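You operate a simulated robot arm through the tools that you are given. There is no shell and no other tool.

The job below is to be done with a simulated robot arm. You get a single attempt, and the scene is never put back.

Task
Switch off the brown fixture's arc and the meter, and cap the meter.
Fine: slider and meter pulled back; teal switch off before the slider moves; push the orange cap home on its black block.

Only the result counts: the job must be done as asked and must still hold three seconds after the hand-in. Knocking over, shifting, dropping, spilling or breaking anything else fails it. Lids that push on must go on centred and level and be pressed home; caps that screw on are set level and turned clockwise until they are tight.

Robot
A 6-joint arm with a two-finger parallel gripper, fixed in place. Base frame: the origin is on the floor under the middle of its stand, x ahead of it, y to its left, z up. Units: cm, rad, N and s.
With the tool pointing down near the work surface it reaches from about 24 to 64 cm from the base axis. Its first joint turns from -1.152 to 1.152 rad. Payload 2.7 kg.
The TCP is the grasp point between the finger pads, 2.3 cm short of the fingertips. In the tool frame z runs along the fingers and y along their closing line. Largest opening 9.4 cm; finger width 3.8, thickness 1; the body of the gripper, 5.4 by 9.6 cm, starts 3.9 cm behind the TCP.
Orientation is told as [roll, pitch, yaw] about the base's x, y, z axes, in that order, counted from this pose: with the fingers straight down and closing along the base's y, the tool's x points along the base's -x, its y along +y and its z along -z.

Tools
- The arm moves only by the tool move_arm. Its arguments are lists of equal length, an entry for each row: "slide": the shift along the base's x, y, z in units of 200 mm (1.0 is 200 mm), a list of three; "angular": the turn, a rotation vector about the base's x, y, z in units of 180 degrees (1.0 is 180 degrees), a list of three. In form: {"slide": [[dx, dy, dz], ...], "angular": [[rx, ry, rz], ...]}. A call has 1 to 20 rows; each row is the pose to reach, as a shift and turn from the pose commanded when the call began. "gripper" is the opening, from 0 (shut) to 1 (fully open), set as the call begins (left out, the last holds). A call with a number of a shift or a turn outside -1 to 1 is refused whole. Each row takes 0.2 s and may step no farther than 5 cm and 0.15 rad from the row before; otherwise, or with a gripper value out of range, the whole call is refused. Where a pose cannot be reached the arm comes as near as it can. A force on the tool above 90 N (or 10 N above the force at the start of the call, whichever is more), or a blocked arm, ends the call early, and 0.2 s more pass. The fingers move at their own pace (about 4.5 cm/s each) and stop on an object; they squeeze with about 32 N. The grip force told is the motor's: it shows also when the fingers shut on nothing. Time passes only in rows, and 0.2 s behind the last, so rows that repeat a pose let the fingers close. The reply holds the time, the measured pose of the TCP, the force on the tool along the base axes, the opening and the grip force, in the units named above and with some noise, with the torque about the TCP (base axes, N m) and any sound that the robot's microphone picked up, and new pictures: "pictures" is both (left out), scene, wrist or none.
- Cameras (640 x 400 px; columns grow to the right, rows downward): "scene" is fixed at [9.54, -44.58, 140.57]; the picture's right is [0.69, -0.72, 0.00], its down [-0.35, -0.33, -0.88] and it looks along [0.64, 0.61, -0.48] (base axes); focal length 318 px, centre (320, 200). "wrist" rides on the gripper at [8.7, 1.6, -7.4] in the tool frame; the picture's right is [-0.18, 0.98, 0.00], its down [-0.58, -0.11, -0.81] and it looks along [-0.79, -0.15, 0.59] (tool axes); focal length 243 px, centre (320, 200). There is no depth. A picture from a camera that has moved, and an enlarged one, comes with that camera's place and axes in the base frame and with its lens. The place of the scene camera against the robot may be out by one fixed shift of up to 2.5 cm in any direction.
- inspect(camera, box): a new picture of the part [left, top, right, bottom] of that camera's present view, enlarged. No time passes.
- sign_off(): hands the job in; it is judged then, once.

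Nothing tells you positions but the pictures and the camera data. Unless the task says otherwise, let go and move clear before handing in.

The tools are called as name(argument=value, ...) on one line, values as JSON. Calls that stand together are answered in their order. move_arm: Moves the arm, as the interface text tells. Its arguments: {"type":"object","properties":{"slide":{"type":"array"},"angular":{"type":"array"},"gripper":{"type":"number"},"pictures":{"type":"string","enum":["both","scene","wrist","none"]}},"required":["slide","angular"]} The other tools are called the same way: inspect (camera, box) takes an enlarged picture of a part of a camera's view; sign_off () hands the job in.

At the start:

```text
time: 0.0
tcp_pos: [41.31, 0.11, 113.17]
tcp_rot: [0.0, 0.0, 0.002]
force: [0.0, -0.4, -0.5]
torque: [-0.01, -0.02, -0.01]
width: 9.41
finger_force: 0.0
```

scene: 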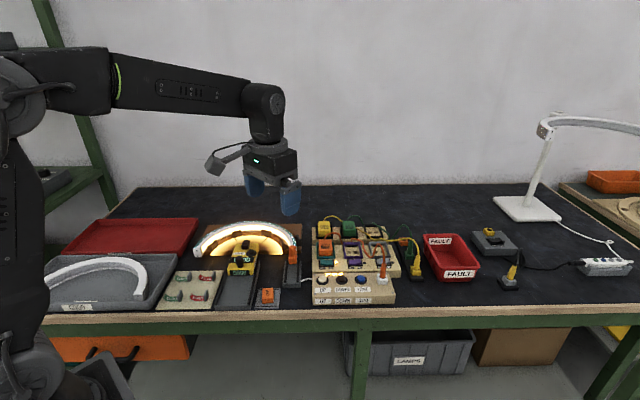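
wrist: 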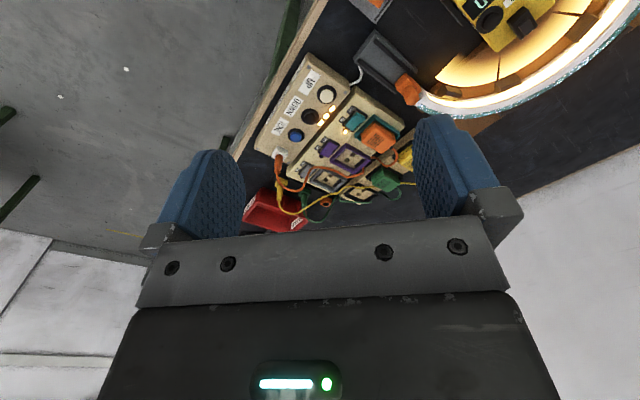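

I see a bench with a lit arc on a brown fixture, a yellow meter on a slider rail, an orange slider, sockets and a panel with buttons. I'll enlarge the pictures before I move.

inspect(camera="scene", box=[150, 210, 310, 310])

inspect(camera="scene", box=[290, 205, 450, 305])

inspect(camera="scene", box=[410, 205, 570, 305])

inspect(camera="wrist", box=[240, 0, 560, 200])

```text
4.00 times, centred on (230, 260) of scene
camera zoom: at [9.54, -44.58, 140.57], right [0.69, -0.72, 0.0], down [-0.35, -0.33, -0.88], along [0.64, 0.61, -0.48], focal length 1271 px, centre (680, -40)
```

zoom: 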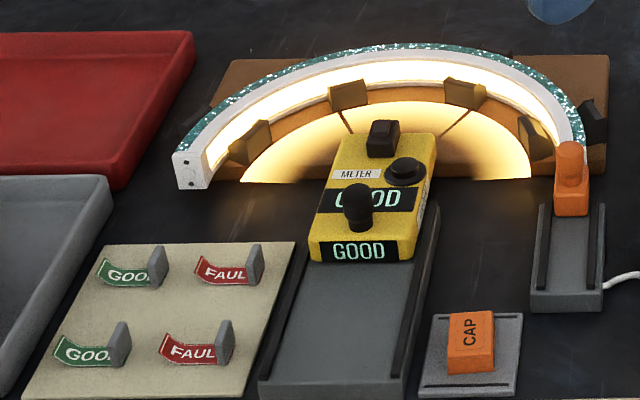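

```text
4.00 times, centred on (370, 255) of scene
camera zoom: at [9.54, -44.58, 140.57], right [0.69, -0.72, 0.0], down [-0.35, -0.33, -0.88], along [0.64, 0.61, -0.48], focal length 1271 px, centre (120, -20)
```

zoom: 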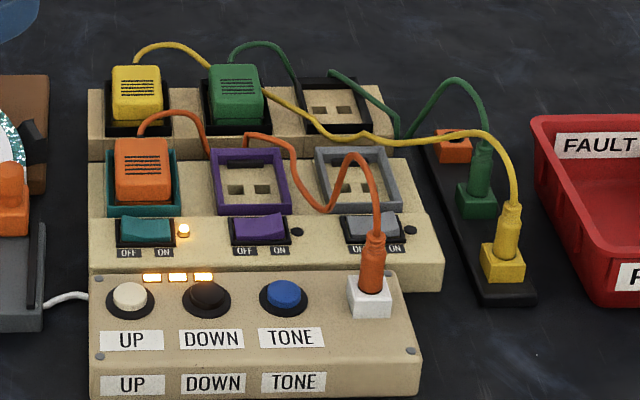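

```text
4.00 times, centred on (490, 255) of scene
camera zoom: at [9.54, -44.58, 140.57], right [0.69, -0.72, 0.0], down [-0.35, -0.33, -0.88], along [0.64, 0.61, -0.48], focal length 1271 px, centre (-360, -20)
```

zoom: 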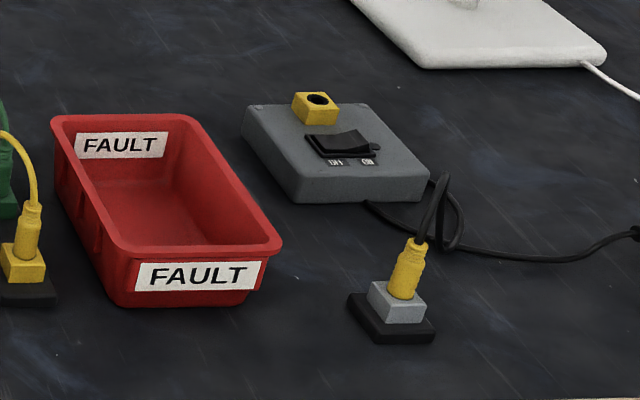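

```text
2.00 times, centred on (400, 100) of wrist
camera zoom: at [32.68, 1.69, 120.64], right [0.18, 0.98, 0.0], down [0.58, -0.11, 0.81], along [0.79, -0.15, -0.59], focal length 485 px, centre (160, 400)
```

zoom: 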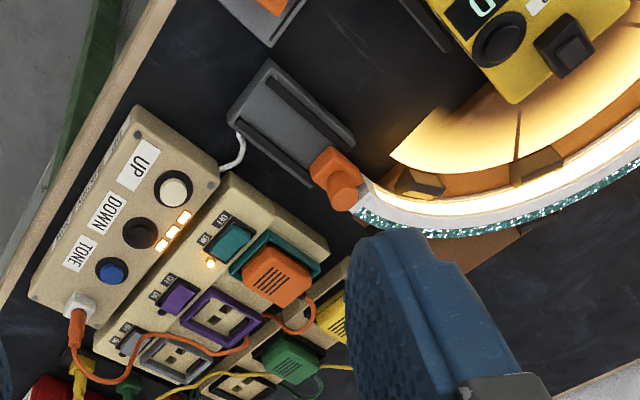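

The bench stands turned about 45° to the base, and from both cameras the teal switch comes out near [63, 3, 80]. Next I swing the wrist camera round to line up with the bench and look closer.

move_arm(slide=[[-0.01, -0.07, -0.11], [-0.02, -0.14, -0.22], [-0.03, -0.2, -0.33], [-0.04, -0.27, -0.44], [-0.055, -0.34, -0.55], [-0.065, -0.405, -0.66]], angular=[[0, 0, 0.04], [0, 0, 0.08], [0, 0, 0.12], [0, 0, 0.16], [0, 0, 0.2], [0, 0, 0.245]])

```text
time: 1.4
tcp_pos: [40.0, -8.07, 100.05]
tcp_rot: [0.001, 0.0, 0.774]
force: [-0.9, -0.7, -0.1]
torque: [0.01, -0.05, -0.01]
width: 9.39
finger_force: 0.0
camera wrist: at [32.68, -13.01, 107.39], right [-0.56, 0.83, 0.0], down [0.49, 0.33, 0.81], along [0.67, 0.45, -0.59], focal length 243 px, centre (320, 200)
```

scene: 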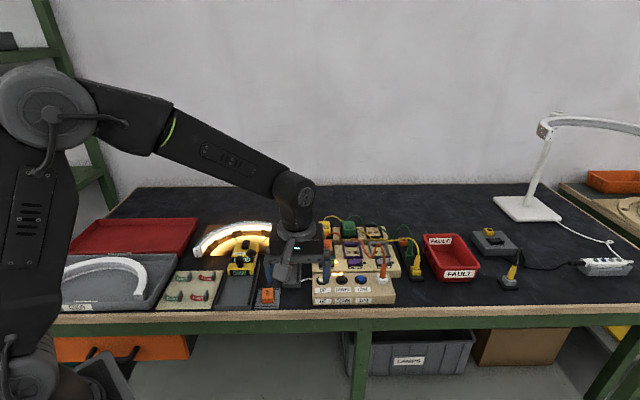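
wrist: 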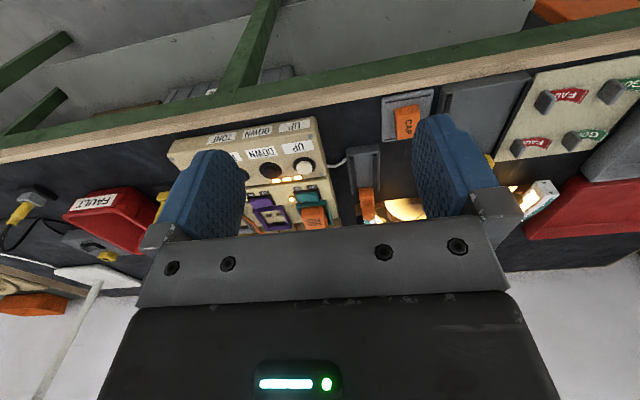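

The wrist picture is upside down, and I can see the control box, sockets, cap and slider between the fingers. I'll enlarge it to read details.

inspect(camera="wrist", box=[220, 100, 420, 240])

inspect(camera="scene", box=[310, 240, 370, 280])

inspect(camera="scene", box=[220, 235, 280, 275])

```text
2.86 times, centred on (320, 170) of wrist
camera zoom: at [32.68, -13.01, 107.39], right [-0.56, 0.83, 0.0], down [0.49, 0.33, 0.81], along [0.67, 0.45, -0.59], focal length 693 px, centre (320, 286)
```

zoom: 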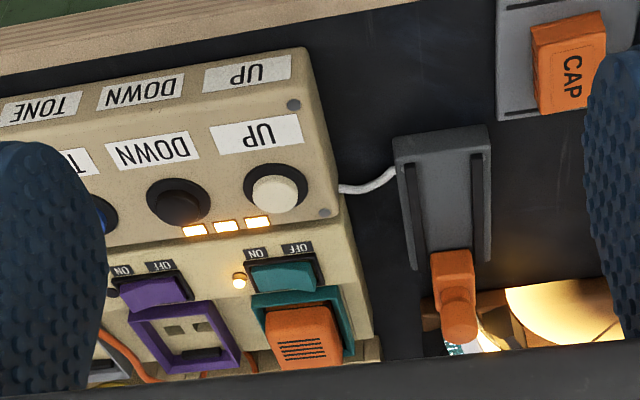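

```text
10.00 times, centred on (340, 260) of scene
camera zoom: at [9.54, -44.58, 140.56], right [0.69, -0.72, 0.0], down [-0.35, -0.33, -0.88], along [0.64, 0.61, -0.48], focal length 3177 px, centre (120, -400)
```

zoom: 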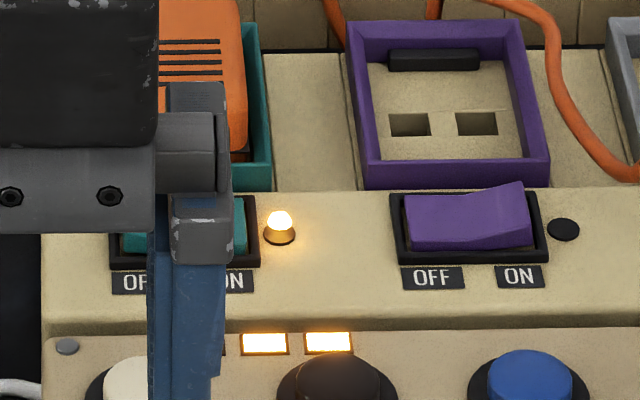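

```text
10.00 times, centred on (250, 255) of scene
camera zoom: at [9.54, -44.58, 140.56], right [0.69, -0.72, 0.0], down [-0.35, -0.33, -0.88], along [0.64, 0.61, -0.48], focal length 3177 px, centre (1020, -350)
```

zoom: 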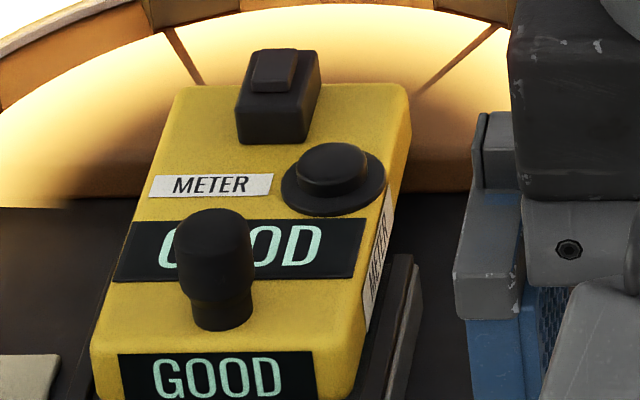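

The purple switch reads OFF with its ON end raised, so for teal I press the OFF end, which is the left one in the scene view. I put the teal rocker near [60.3, 3, 83] and will bring the wrist camera closer to refine that.

move_arm(slide=[[0.2, 0.067, -0.05], [0.4, 0.133, -0.1], [0.6, 0.2, -0.2]], angular=[[0, 0, 0], [0, 0, 0], [0, 0, 0]])

```text
time: 2.2
tcp_pos: [52.13, -3.99, 96.05]
tcp_rot: [0.0, -0.001, 0.772]
force: [-0.9, 0.4, -0.6]
torque: [-0.02, -0.01, 0.03]
width: 9.39
finger_force: 0.0
camera wrist: at [44.75, -8.89, 103.49], right [-0.55, 0.83, 0.0], down [0.49, 0.33, 0.81], along [0.67, 0.45, -0.59], focal length 243 px, centre (320, 200)
```

scene: 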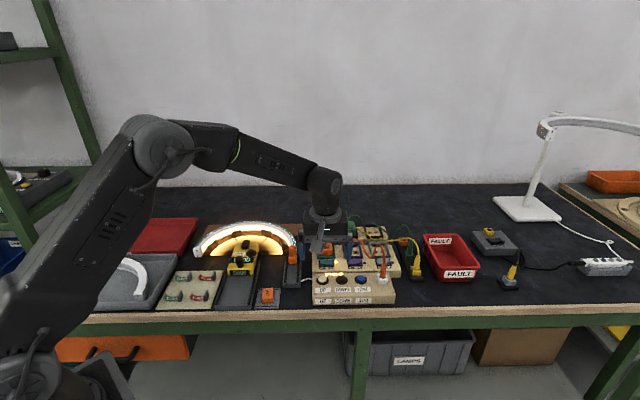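
wrist: 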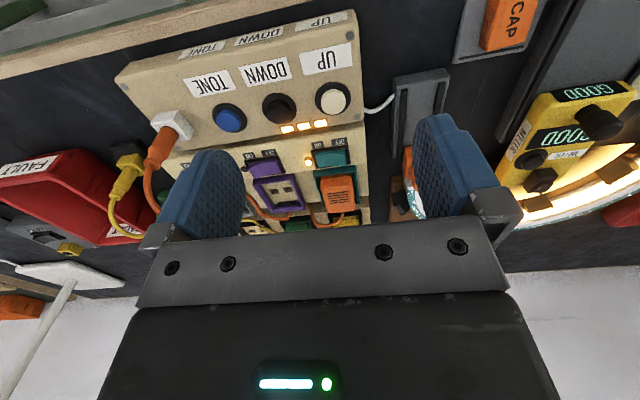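

inspect(camera="wrist", box=[230, 110, 390, 230])

inspect(camera="wrist", box=[380, 0, 640, 220])

inspect(camera="scene", box=[210, 225, 290, 310])

```text
3.33 times, centred on (310, 170) of wrist
camera zoom: at [44.75, -8.89, 103.49], right [-0.55, 0.83, 0.0], down [0.49, 0.33, 0.81], along [0.67, 0.45, -0.59], focal length 809 px, centre (353, 300)
```

zoom: 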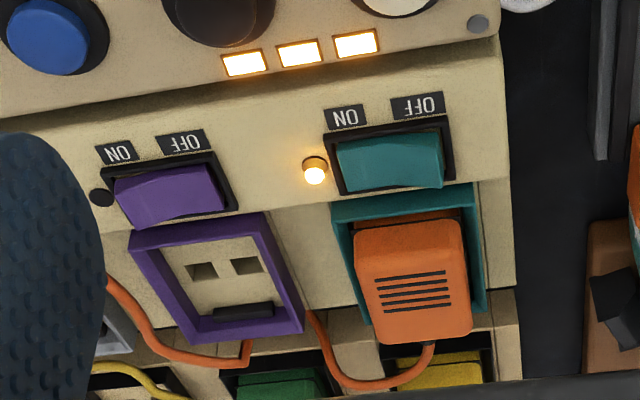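

```text
1.82 times, centred on (510, 110) of wrist
camera zoom: at [44.75, -8.89, 103.49], right [-0.55, 0.83, 0.0], down [0.49, 0.33, 0.81], along [0.67, 0.45, -0.59], focal length 441 px, centre (-26, 364)
```

zoom: 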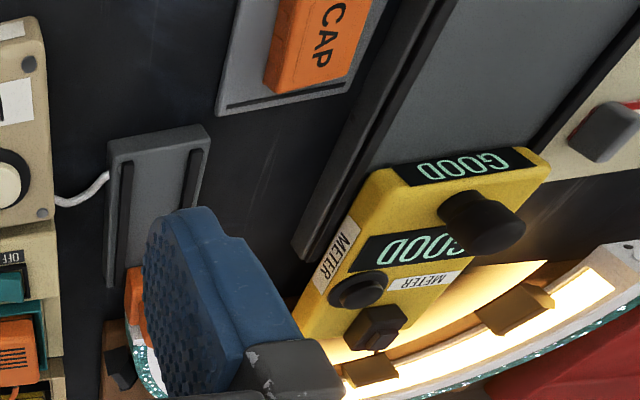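

```text
4.71 times, centred on (250, 268) of scene
camera zoom: at [9.54, -44.58, 140.57], right [0.69, -0.72, 0.0], down [-0.35, -0.33, -0.88], along [0.64, 0.61, -0.48], focal length 1495 px, centre (649, -118)
```

zoom: 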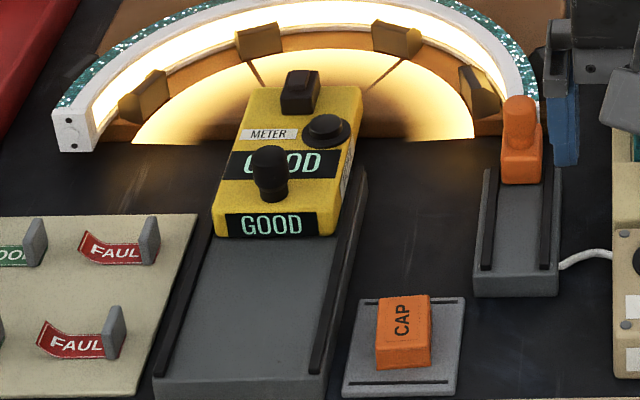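

The teal rocker centre works out near [60.05, 2.9, 83.6], with the bench's "right" axis along about [0.72, -0.69]. I'll shut the gripper and hover over the OFF end, then check the alignment.

move_arm(slide=[[0.11, 0.12, -0.06], [0.22, 0.24, -0.14], [0.336, 0.361, -0.22], [0.336, 0.361, -0.3], [0.336, 0.361, -0.3]], angular=[[0, 0, 0.003], [0, 0, 0.006], [0, 0, 0.009], [0, 0, 0.009], [0, 0, 0.009]], gripper=0)

```text
time: 3.4
tcp_pos: [58.8, 3.13, 89.95]
tcp_rot: [0.0, 0.0, 0.798]
force: [0.4, -0.2, -0.2]
torque: [-0.01, 0.04, -0.01]
width: 0.01
finger_force: 13.7
camera wrist: at [51.58, -1.93, 97.35], right [-0.58, 0.82, 0.0], down [0.48, 0.34, 0.81], along [0.66, 0.47, -0.59], focal length 243 px, centre (320, 200)
```

scene: 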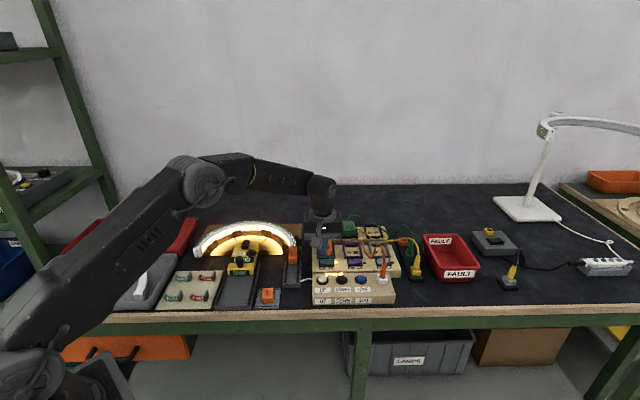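
wrist: 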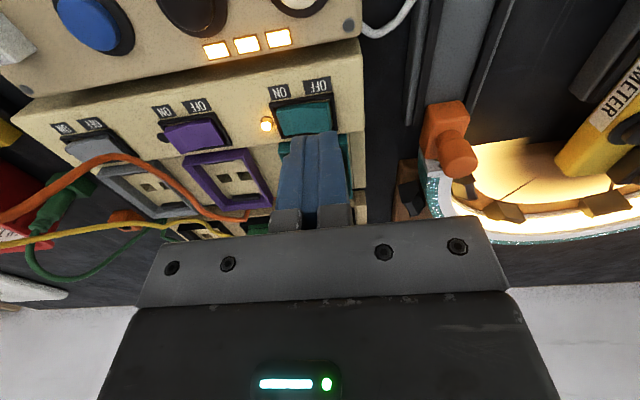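

inspect(camera="wrist", box=[240, 60, 400, 180])

inspect(camera="scene", box=[290, 230, 370, 290])

```text
3.33 times, centred on (320, 120) of wrist
camera zoom: at [51.58, -1.93, 97.35], right [-0.58, 0.82, 0.0], down [0.48, 0.34, 0.81], along [0.66, 0.47, -0.59], focal length 809 px, centre (320, 467)
```

zoom: 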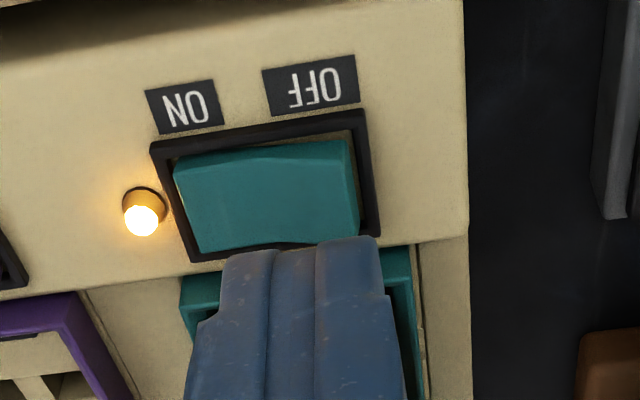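

```text
6.67 times, centred on (330, 260) of scene
camera zoom: at [9.54, -44.58, 140.57], right [0.69, -0.72, 0.0], down [-0.35, -0.33, -0.88], along [0.64, 0.61, -0.48], focal length 2118 px, centre (253, -200)
```

zoom: 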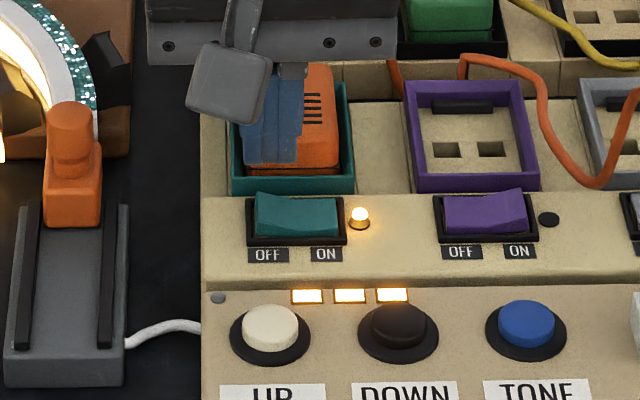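

The closed fingertips sit about 1.1 cm toward OFF from the rocker centre and clear of the orange plug. I'll come down in small steps and watch the force and the lamp.

move_arm(slide=[[0, 0, -0.06], [0, 0, -0.12], [0, 0, -0.16], [0, 0, -0.18]], angular=[[0, 0, 0], [0, 0, 0], [0, 0, 0], [0, 0, 0]])

```text
time: 4.4
tcp_pos: [58.73, 3.2, 86.34]
tcp_rot: [0.0, 0.0, 0.802]
force: [0.1, 1.0, 0.2]
torque: [-0.02, 0.0, -0.01]
width: 0.02
finger_force: 32.1
camera wrist: at [51.55, -1.87, 93.79], right [-0.58, 0.82, 0.0], down [0.48, 0.34, 0.81], along [0.66, 0.47, -0.59], focal length 243 px, centre (320, 200)
```

scene: 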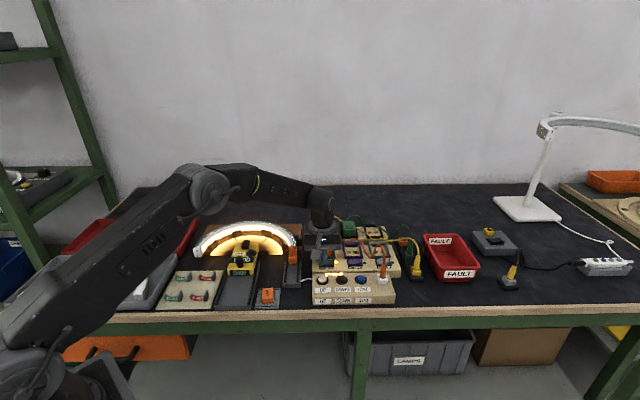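
wrist: 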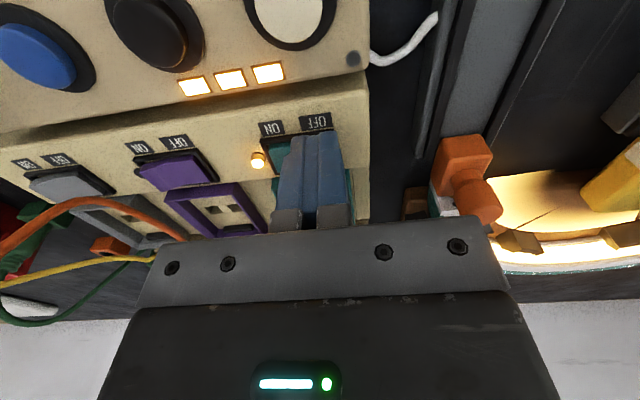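

inspect(camera="wrist", box=[240, 90, 400, 210])

inspect(camera="scene", box=[300, 235, 360, 280])

```text
3.33 times, centred on (320, 150) of wrist
camera zoom: at [51.55, -1.87, 93.79], right [-0.58, 0.82, 0.0], down [0.48, 0.34, 0.81], along [0.66, 0.47, -0.59], focal length 809 px, centre (320, 367)
```

zoom: 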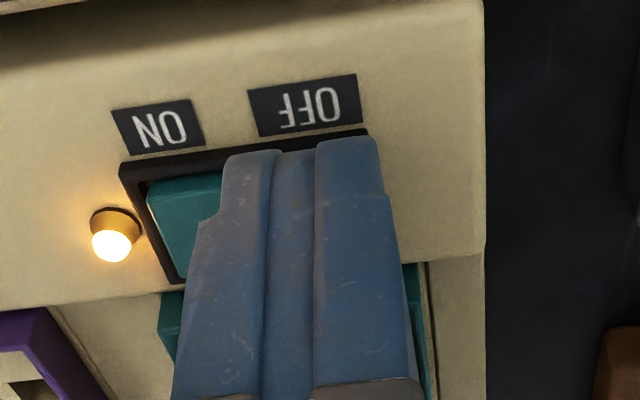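

```text
8.89 times, centred on (330, 258) of scene
camera zoom: at [9.54, -44.58, 140.57], right [0.69, -0.72, 0.0], down [-0.35, -0.33, -0.88], along [0.64, 0.61, -0.48], focal length 2824 px, centre (231, -311)
```

zoom: 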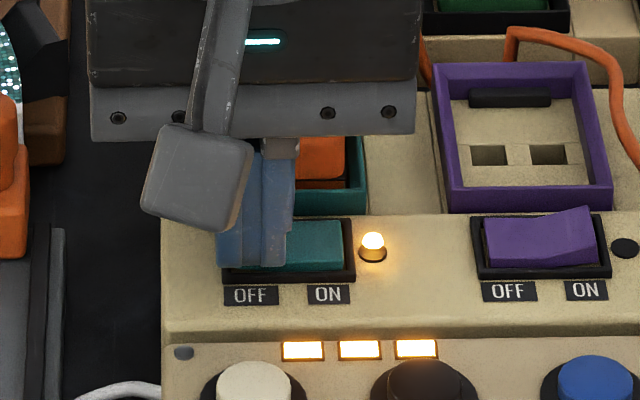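

The tips are just above the raised OFF end. I'll press slowly now.

move_arm(slide=[[0, 0, -0.01], [0, 0, -0.02], [0, 0, -0.03]], angular=[[0, 0, 0], [0, 0, 0], [0, 0, 0]], pictures="wrist")

```text
time: 5.2
tcp_pos: [58.75, 3.31, 86.07]
tcp_rot: [-0.002, -0.002, 0.799]
force: [-13.3, 3.2, 23.5]
torque: [-0.09, 0.18, -0.08]
width: 0.0
finger_force: 31.9
heard: click
camera wrist: at [51.58, -1.87, 93.44], right [-0.58, 0.82, 0.0], down [0.48, 0.34, 0.81], along [0.66, 0.47, -0.59], focal length 243 px, centre (320, 200)
```

wrist: 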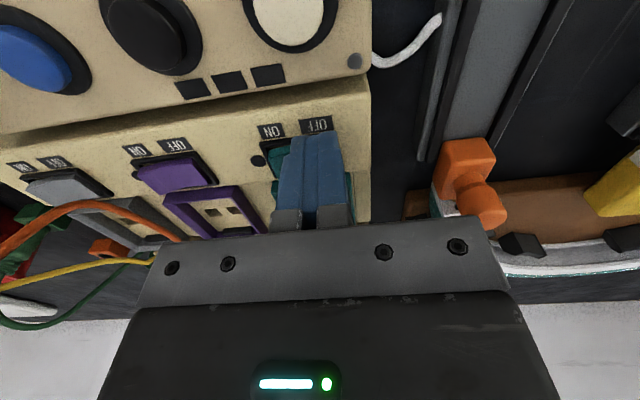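

A click sounded; the lamp, the arc and the indicator lights are all dark. I'll lift straight up and check the rocker.

move_arm(slide=[[0, 0, 0.05], [0, 0, 0.2], [0, 0, 0.4], [0, 0, 0.5]], angular=[[0, 0, 0], [0, 0, 0], [0, 0, 0], [0, 0, 0]])

inspect(camera="scene", box=[210, 220, 370, 310])

```text
time: 6.2
tcp_pos: [58.72, 3.22, 95.87]
tcp_rot: [-0.001, 0.001, 0.799]
force: [-0.1, 0.0, 0.2]
torque: [0.01, 0.02, 0.0]
width: 0.0
finger_force: 32.3
camera wrist: at [51.49, -1.89, 103.35], right [-0.58, 0.82, 0.0], down [0.48, 0.34, 0.81], along [0.66, 0.47, -0.59], focal length 243 px, centre (320, 200)
```

scene: 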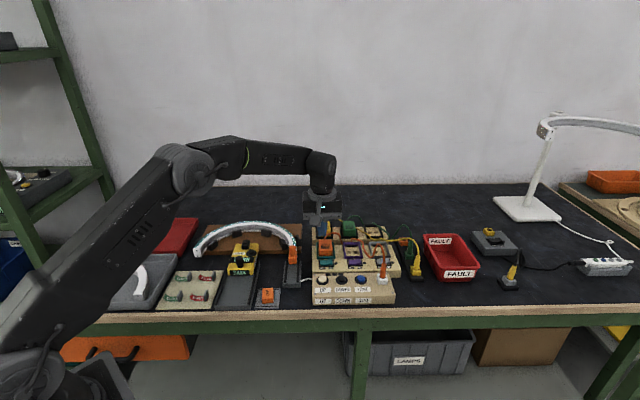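
wrist: 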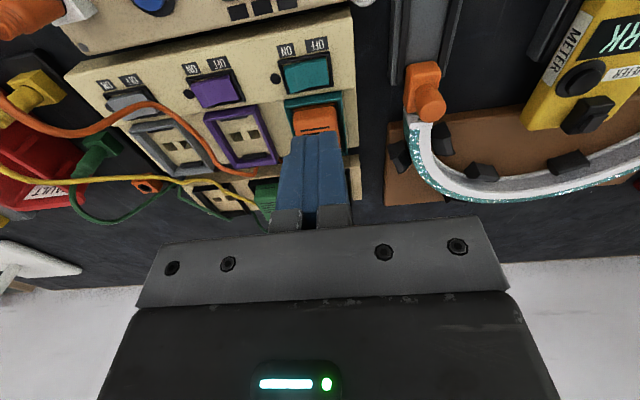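

```text
4.00 times, centred on (290, 265) of scene
camera zoom: at [9.54, -44.58, 140.57], right [0.69, -0.72, 0.0], down [-0.35, -0.33, -0.88], along [0.64, 0.61, -0.48], focal length 1271 px, centre (440, -60)
```

zoom: 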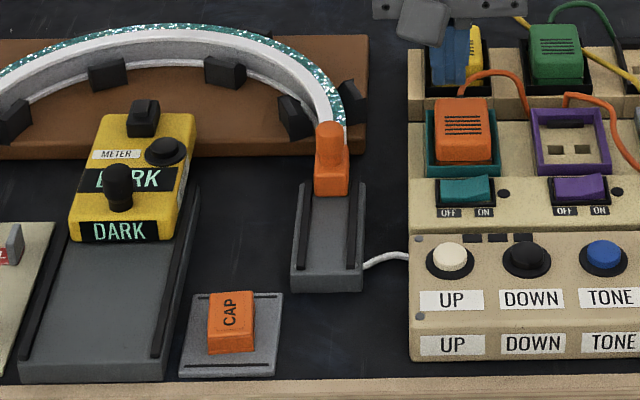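

Teal is off: its rocker now matches purple and the lamps are dark. The meter reads DARK, so it is still powered. Next is the slider, so I'll measure its knob.

inspect(camera="wrist", box=[360, 0, 520, 120])

inspect(camera="scene", box=[270, 235, 320, 295])

inspect(camera="wrist", box=[500, 0, 640, 140])

```text
3.33 times, centred on (440, 60) of wrist
camera zoom: at [51.49, -1.89, 103.35], right [-0.58, 0.82, 0.0], down [0.48, 0.34, 0.81], along [0.66, 0.47, -0.59], focal length 809 px, centre (-80, 667)
```

zoom: 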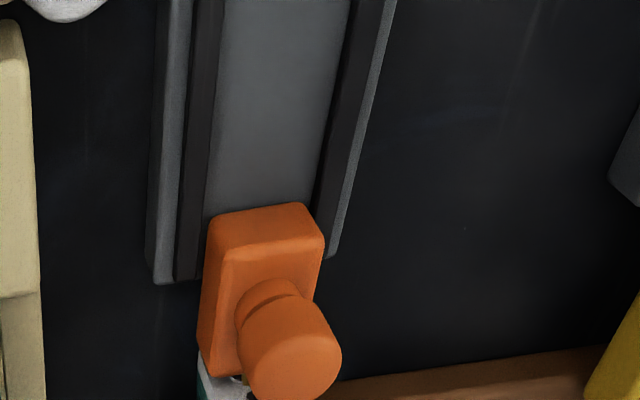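

```text
6.67 times, centred on (295, 265) of scene
camera zoom: at [9.54, -44.58, 140.57], right [0.69, -0.72, 0.0], down [-0.35, -0.33, -0.88], along [0.64, 0.61, -0.48], focal length 2118 px, centre (487, -233)
```

zoom: 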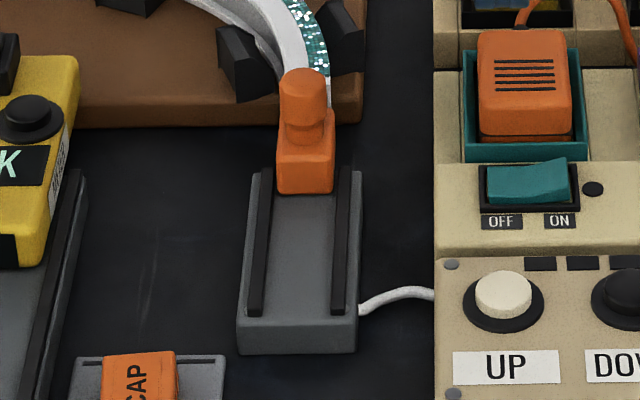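

```text
2.86 times, centred on (570, 70) of wrist
camera zoom: at [51.49, -1.89, 103.35], right [-0.58, 0.82, 0.0], down [0.48, 0.34, 0.81], along [0.66, 0.47, -0.59], focal length 693 px, centre (-394, 571)
```

zoom: 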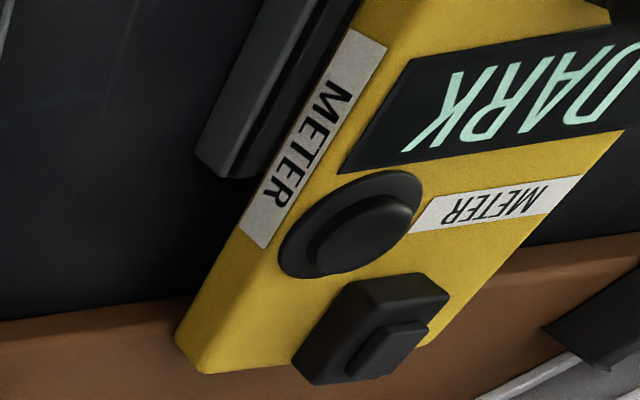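

The slider's knob is near [55.4, 11.9, 85.6], confirmed from three wrist views. I'll hover above it with the fingers part open and look at the room around it.

move_arm(slide=[[-0.055, 0.145, 0.02], [-0.11, 0.29, 0.04], [-0.165, 0.434, 0.055], [-0.165, 0.434, 0.0]], angular=[[0, 0, 0], [0, 0, 0], [0, 0, 0], [0, 0, 0]], gripper=0.55)

inspect(camera="wrist", box=[220, 20, 420, 220])

```text
time: 7.2
tcp_pos: [55.45, 11.88, 95.81]
tcp_rot: [0.001, 0.0, 0.8]
force: [-0.2, 0.2, -0.1]
torque: [0.03, 0.02, 0.0]
width: 5.17
finger_force: 0.1
camera wrist: at [48.22, 6.81, 103.3], right [-0.58, 0.82, 0.0], down [0.48, 0.34, 0.81], along [0.66, 0.46, -0.59], focal length 243 px, centre (320, 200)
```

scene: 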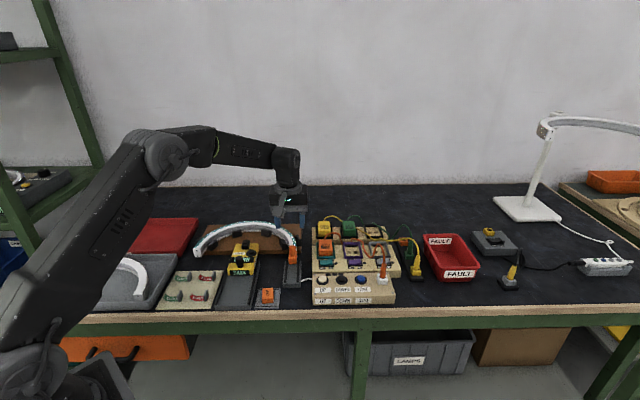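
wrist: 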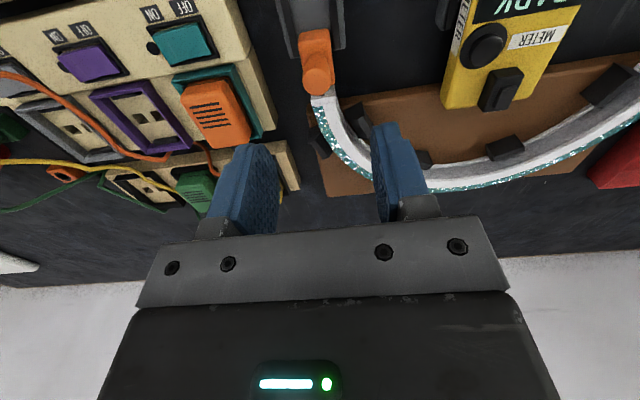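

```text
2.00 times, centred on (320, 120) of wrist
camera zoom: at [48.22, 6.81, 103.3], right [-0.58, 0.82, 0.0], down [0.48, 0.34, 0.81], along [0.66, 0.46, -0.59], focal length 485 px, centre (320, 360)
```

zoom: 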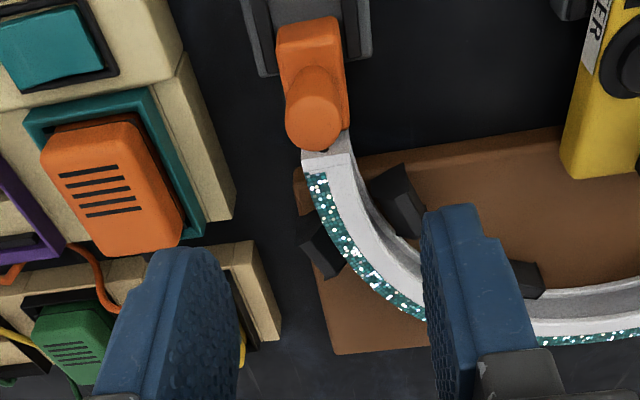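

The tool is right over the knob, and the arc's end is over 3 cm beyond the finger span. I'll go down and grip the knob's head.

move_arm(slide=[[0, 0, -0.2], [0, 0, -0.36], [0, 0, -0.44], [0, 0, -0.475]], angular=[[0, 0, 0], [0, 0, 0], [0, 0, 0], [0, 0, 0]])

inspect(camera="wrist", box=[220, 60, 420, 220])

inspect(camera="scene", box=[265, 230, 325, 290])

```text
time: 8.2
tcp_pos: [55.47, 11.94, 86.39]
tcp_rot: [0.002, -0.002, 0.8]
force: [-0.2, -0.2, 0.3]
torque: [0.01, 0.04, 0.01]
width: 5.19
finger_force: 0.0
camera wrist: at [48.18, 6.83, 93.79], right [-0.58, 0.82, 0.0], down [0.48, 0.34, 0.81], along [0.66, 0.47, -0.59], focal length 243 px, centre (320, 200)
```

scene: 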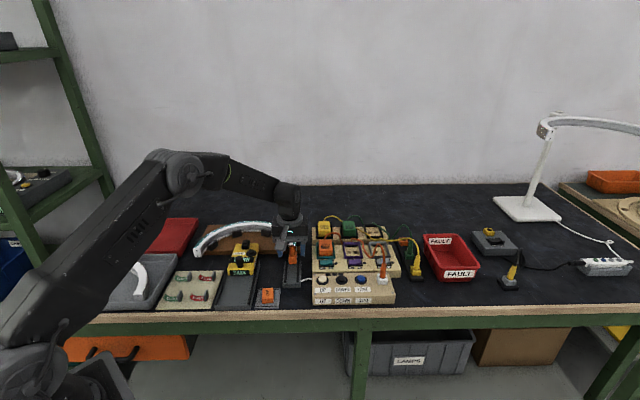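
wrist: 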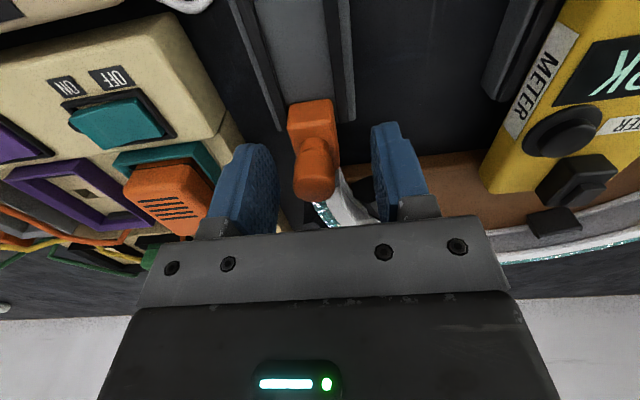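

```text
2.50 times, centred on (320, 140) of wrist
camera zoom: at [48.18, 6.83, 93.79], right [-0.58, 0.82, 0.0], down [0.48, 0.34, 0.81], along [0.66, 0.47, -0.59], focal length 606 px, centre (320, 350)
```

zoom: 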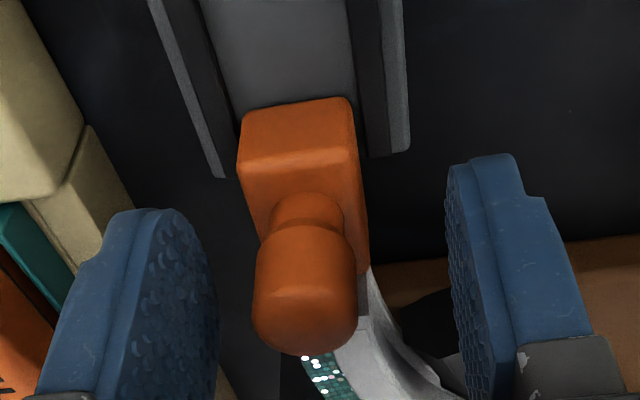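

```text
6.67 times, centred on (295, 260) of scene
camera zoom: at [9.54, -44.58, 140.57], right [0.69, -0.72, 0.0], down [-0.35, -0.33, -0.88], along [0.64, 0.61, -0.48], focal length 2118 px, centre (487, -200)
```

zoom: 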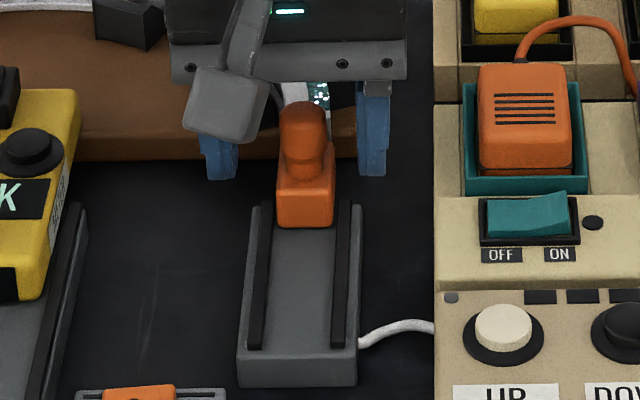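

The knob head sits between the fingers, about 0.25 cm off centre. I'll centre on it and close.

move_arm(slide=[[0.009, -0.0085, 0]], angular=[[0, 0, 0]], pictures="none")

move_arm(slide=[[0, 0, 0], [0, 0, 0], [0, 0, 0], [0, 0, 0]], angular=[[0, 0, 0], [0, 0, 0], [0, 0, 0], [0, 0, 0]], gripper=0)

```text
time: 8.6
tcp_pos: [55.64, 11.94, 86.41]
tcp_rot: [0.0, 0.0, 0.801]
force: [-0.6, 0.0, -0.4]
torque: [-0.03, 0.02, 0.01]
width: 5.15
finger_force: 0.0
```

```text
time: 9.6
tcp_pos: [55.55, 11.76, 86.38]
tcp_rot: [-0.001, -0.001, 0.8]
force: [-3.0, 1.1, 0.3]
torque: [-0.4, -0.46, -0.02]
width: 1.95
finger_force: 45.5
camera wrist: at [48.4, 6.67, 93.79], right [-0.58, 0.82, 0.0], down [0.48, 0.34, 0.81], along [0.66, 0.47, -0.59], focal length 243 px, centre (320, 200)
```

scene: 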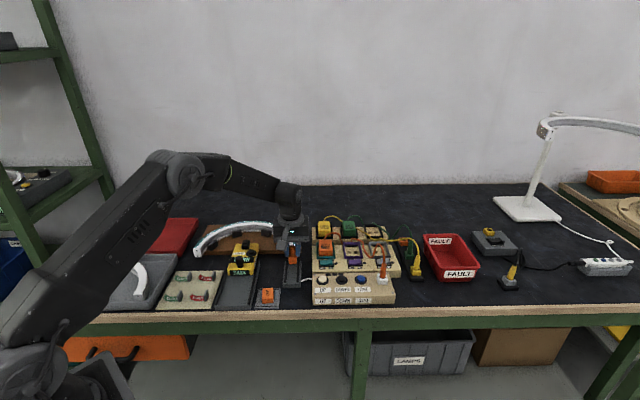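
wrist: 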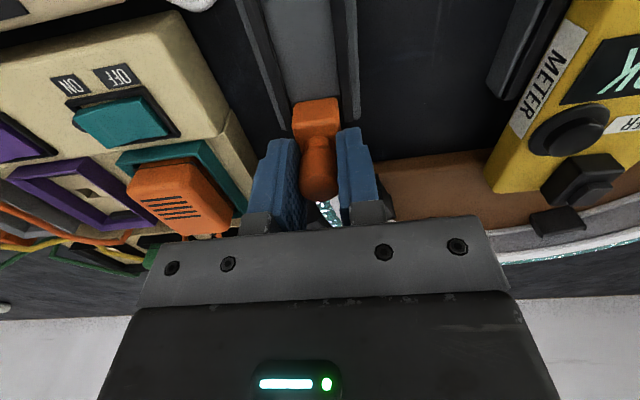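

The knob is held at 1.95 cm. I'll pull it back along the rail, starting with 2 cm.

move_arm(slide=[[-0.0174, -0.018, 0], [-0.0348, -0.036, 0], [-0.0521, -0.0539, 0], [-0.0695, -0.0719, 0]], angular=[[0, 0, 0], [0, 0, 0], [0, 0, 0], [0, 0, 0]])

inspect(camera="scene", box=[265, 230, 325, 290])

```text
time: 10.6
tcp_pos: [54.23, 10.49, 86.39]
tcp_rot: [0.002, 0.001, 0.798]
force: [-7.5, 6.2, 5.5]
torque: [-0.47, -0.23, 0.06]
width: 1.96
finger_force: 44.8
camera wrist: at [46.99, 5.25, 93.79], right [-0.58, 0.82, 0.0], down [0.48, 0.34, 0.81], along [0.66, 0.47, -0.59], focal length 243 px, centre (320, 200)
```

scene: 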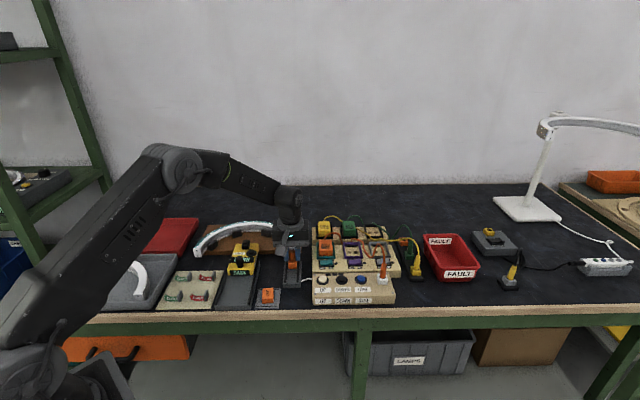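
wrist: 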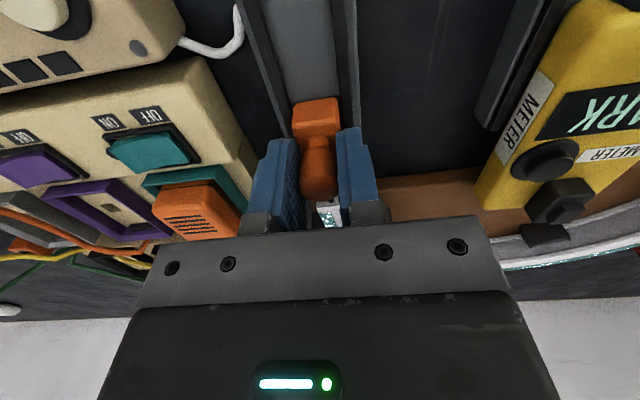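

```text
6.67 times, centred on (295, 260) of scene
camera zoom: at [9.51, -44.56, 140.57], right [0.69, -0.72, 0.0], down [-0.35, -0.33, -0.88], along [0.64, 0.61, -0.48], focal length 2118 px, centre (487, -200)
```

zoom: 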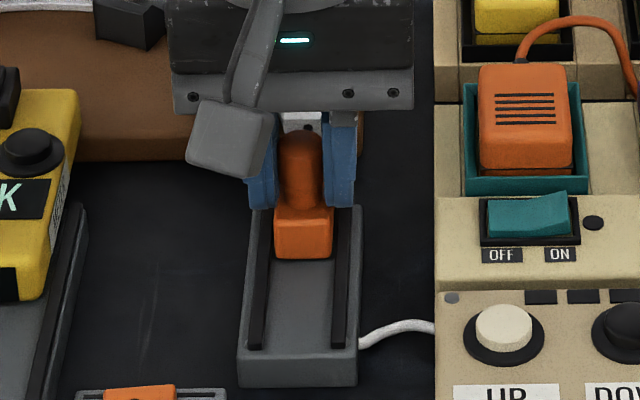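

The slider has come back about 2 cm with a little sideways force, so I'll turn the pull slightly to [-0.72, -0.69] and carry on.

move_arm(slide=[[-0.0205, -0.0153, 0], [-0.0405, -0.0333, 0], [-0.0585, -0.0507, 0], [-0.077, -0.068, 0]], angular=[[0, 0, 0], [0, 0, 0], [0, 0, 0], [0, 0, 0]])

inspect(camera="scene", box=[265, 230, 325, 290])

```text
time: 11.6
tcp_pos: [53.13, 9.28, 86.51]
tcp_rot: [-0.006, -0.013, 0.803]
force: [25.8, 27.0, 0.5]
torque: [0.66, 0.32, 0.0]
width: 1.95
finger_force: 44.9
camera wrist: at [45.81, 4.09, 93.84], right [-0.58, 0.82, 0.0], down [0.47, 0.34, 0.81], along [0.67, 0.47, -0.58], focal length 243 px, centre (320, 200)
```

scene: 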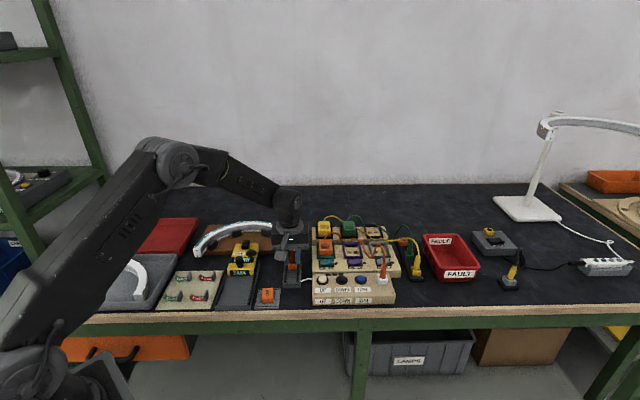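
wrist: 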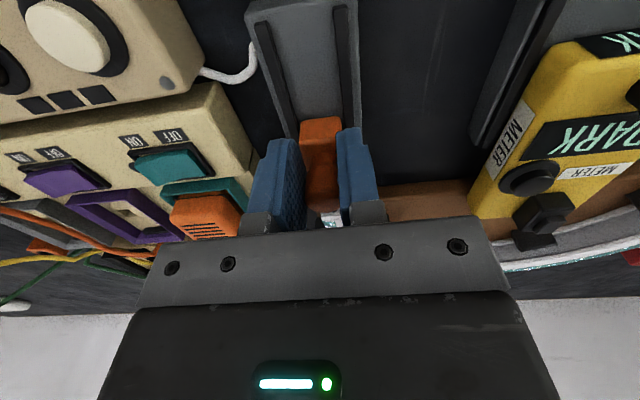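

```text
6.67 times, centred on (295, 260) of scene
camera zoom: at [9.61, -44.51, 140.58], right [0.69, -0.72, 0.0], down [-0.35, -0.33, -0.88], along [0.64, 0.6, -0.48], focal length 2118 px, centre (487, -200)
```

zoom: 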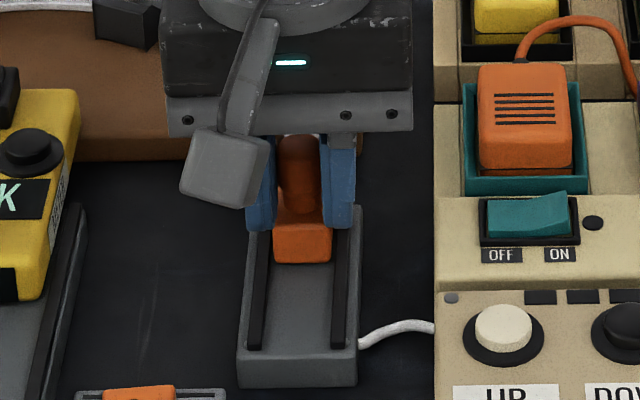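

The resistance jumped to about 37 N along the rail and the knob slipped in the fingers after some 2.3 cm of travel, which looks like the end stop. I'll ease off and check.

move_arm(slide=[[0.018, 0.0172, 0], [0.03, 0.029, 0]], angular=[[0, 0, 0], [0, 0, 0]])

inspect(camera="wrist", box=[240, 80, 400, 220])

inspect(camera="scene", box=[270, 235, 320, 290])

```text
time: 12.2
tcp_pos: [53.3, 9.42, 86.58]
tcp_rot: [0.0, 0.002, 0.799]
force: [-9.5, 4.2, 31.6]
torque: [0.27, 0.71, 0.1]
width: 1.98
finger_force: 44.8
camera wrist: at [46.11, 4.35, 93.97], right [-0.58, 0.82, 0.0], down [0.48, 0.34, 0.81], along [0.66, 0.46, -0.59], focal length 243 px, centre (320, 200)
```

scene: 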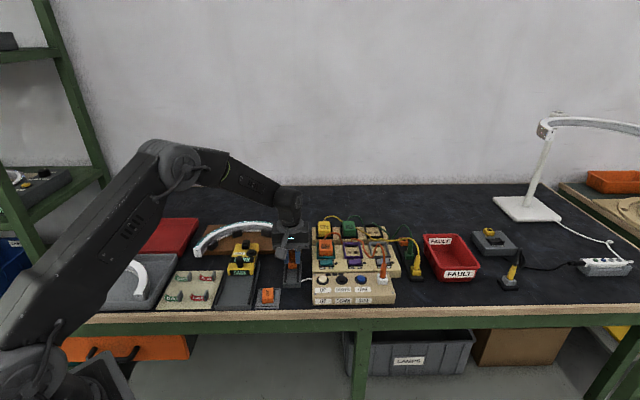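
wrist: 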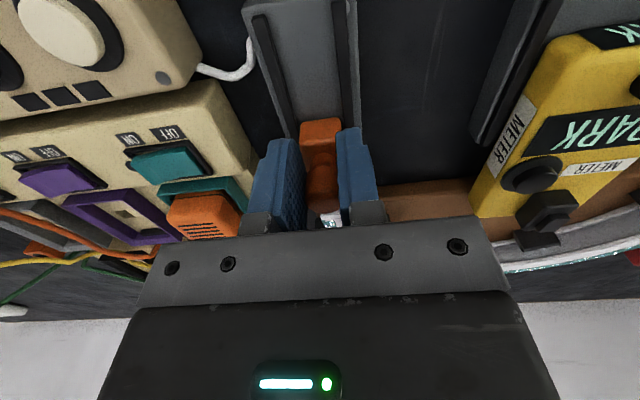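

```text
2.86 times, centred on (320, 150) of wrist
camera zoom: at [46.11, 4.35, 93.97], right [-0.58, 0.82, 0.0], down [0.48, 0.34, 0.81], along [0.66, 0.46, -0.59], focal length 693 px, centre (320, 343)
```

zoom: 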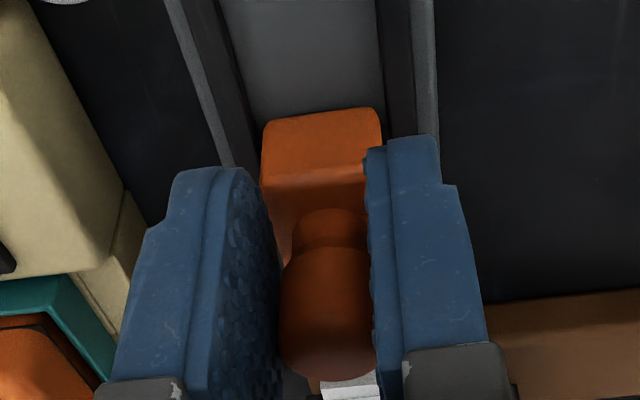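

```text
7.27 times, centred on (295, 262) of scene
camera zoom: at [9.46, -44.58, 140.57], right [0.69, -0.72, 0.0], down [-0.35, -0.33, -0.88], along [0.64, 0.61, -0.48], focal length 2310 px, centre (502, -254)
```

zoom: 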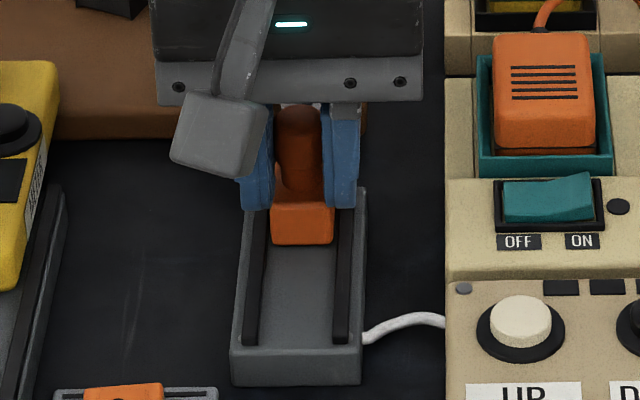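

There is about 31 N vertically, probably friction locked in the grip after the slip. I'll open the fingers to let it go and look at where the slider really is.

move_arm(slide=[[0, 0, 0], [0, 0, 0.0], [0, 0, 0.0]], angular=[[0, 0, 0], [0, 0, 0], [0, 0, 0]], gripper=0.5)

inspect(camera="wrist", box=[240, 60, 400, 220])

inspect(camera="scene", box=[270, 235, 320, 290])

```text
time: 13.0
tcp_pos: [53.38, 9.59, 86.25]
tcp_rot: [0.001, 0.001, 0.801]
force: [0.5, 0.3, -0.5]
torque: [0.02, 0.01, -0.04]
width: 4.68
finger_force: 0.1
camera wrist: at [46.12, 4.42, 93.67], right [-0.58, 0.82, 0.0], down [0.48, 0.34, 0.81], along [0.66, 0.46, -0.59], focal length 243 px, centre (320, 200)
```

scene: 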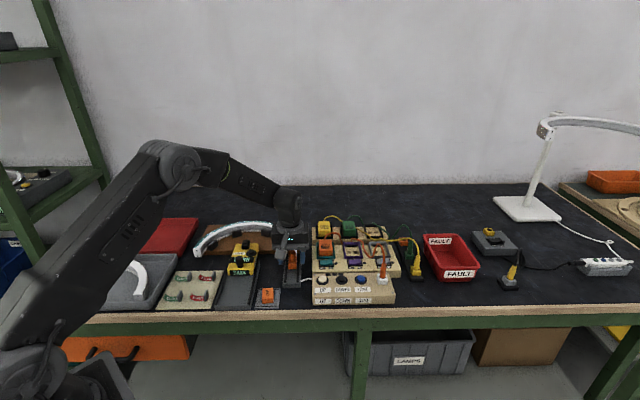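
wrist: 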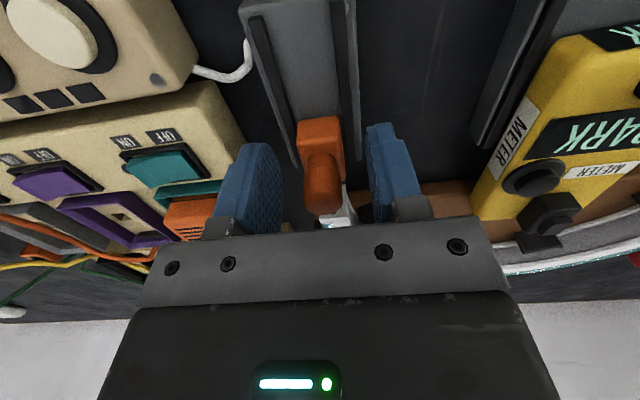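

```text
2.50 times, centred on (320, 140) of wrist
camera zoom: at [46.12, 4.42, 93.67], right [-0.58, 0.82, 0.0], down [0.48, 0.34, 0.81], along [0.66, 0.46, -0.59], focal length 606 px, centre (320, 350)
```

zoom: 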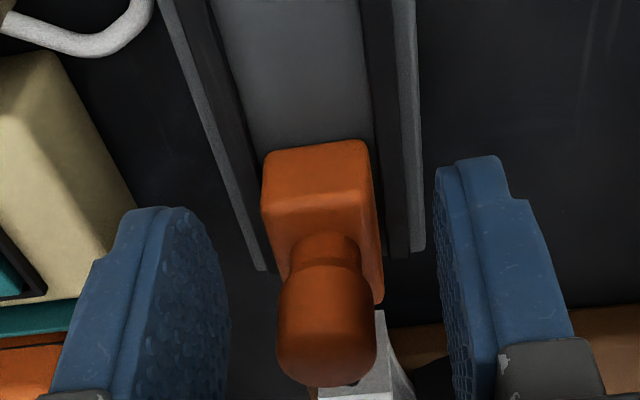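

```text
7.27 times, centred on (295, 262) of scene
camera zoom: at [9.54, -44.58, 140.57], right [0.69, -0.72, 0.0], down [-0.35, -0.33, -0.88], along [0.64, 0.61, -0.48], focal length 2310 px, centre (502, -254)
```

zoom: 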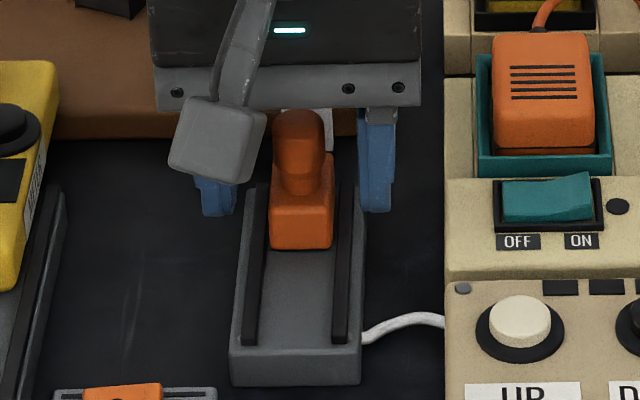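

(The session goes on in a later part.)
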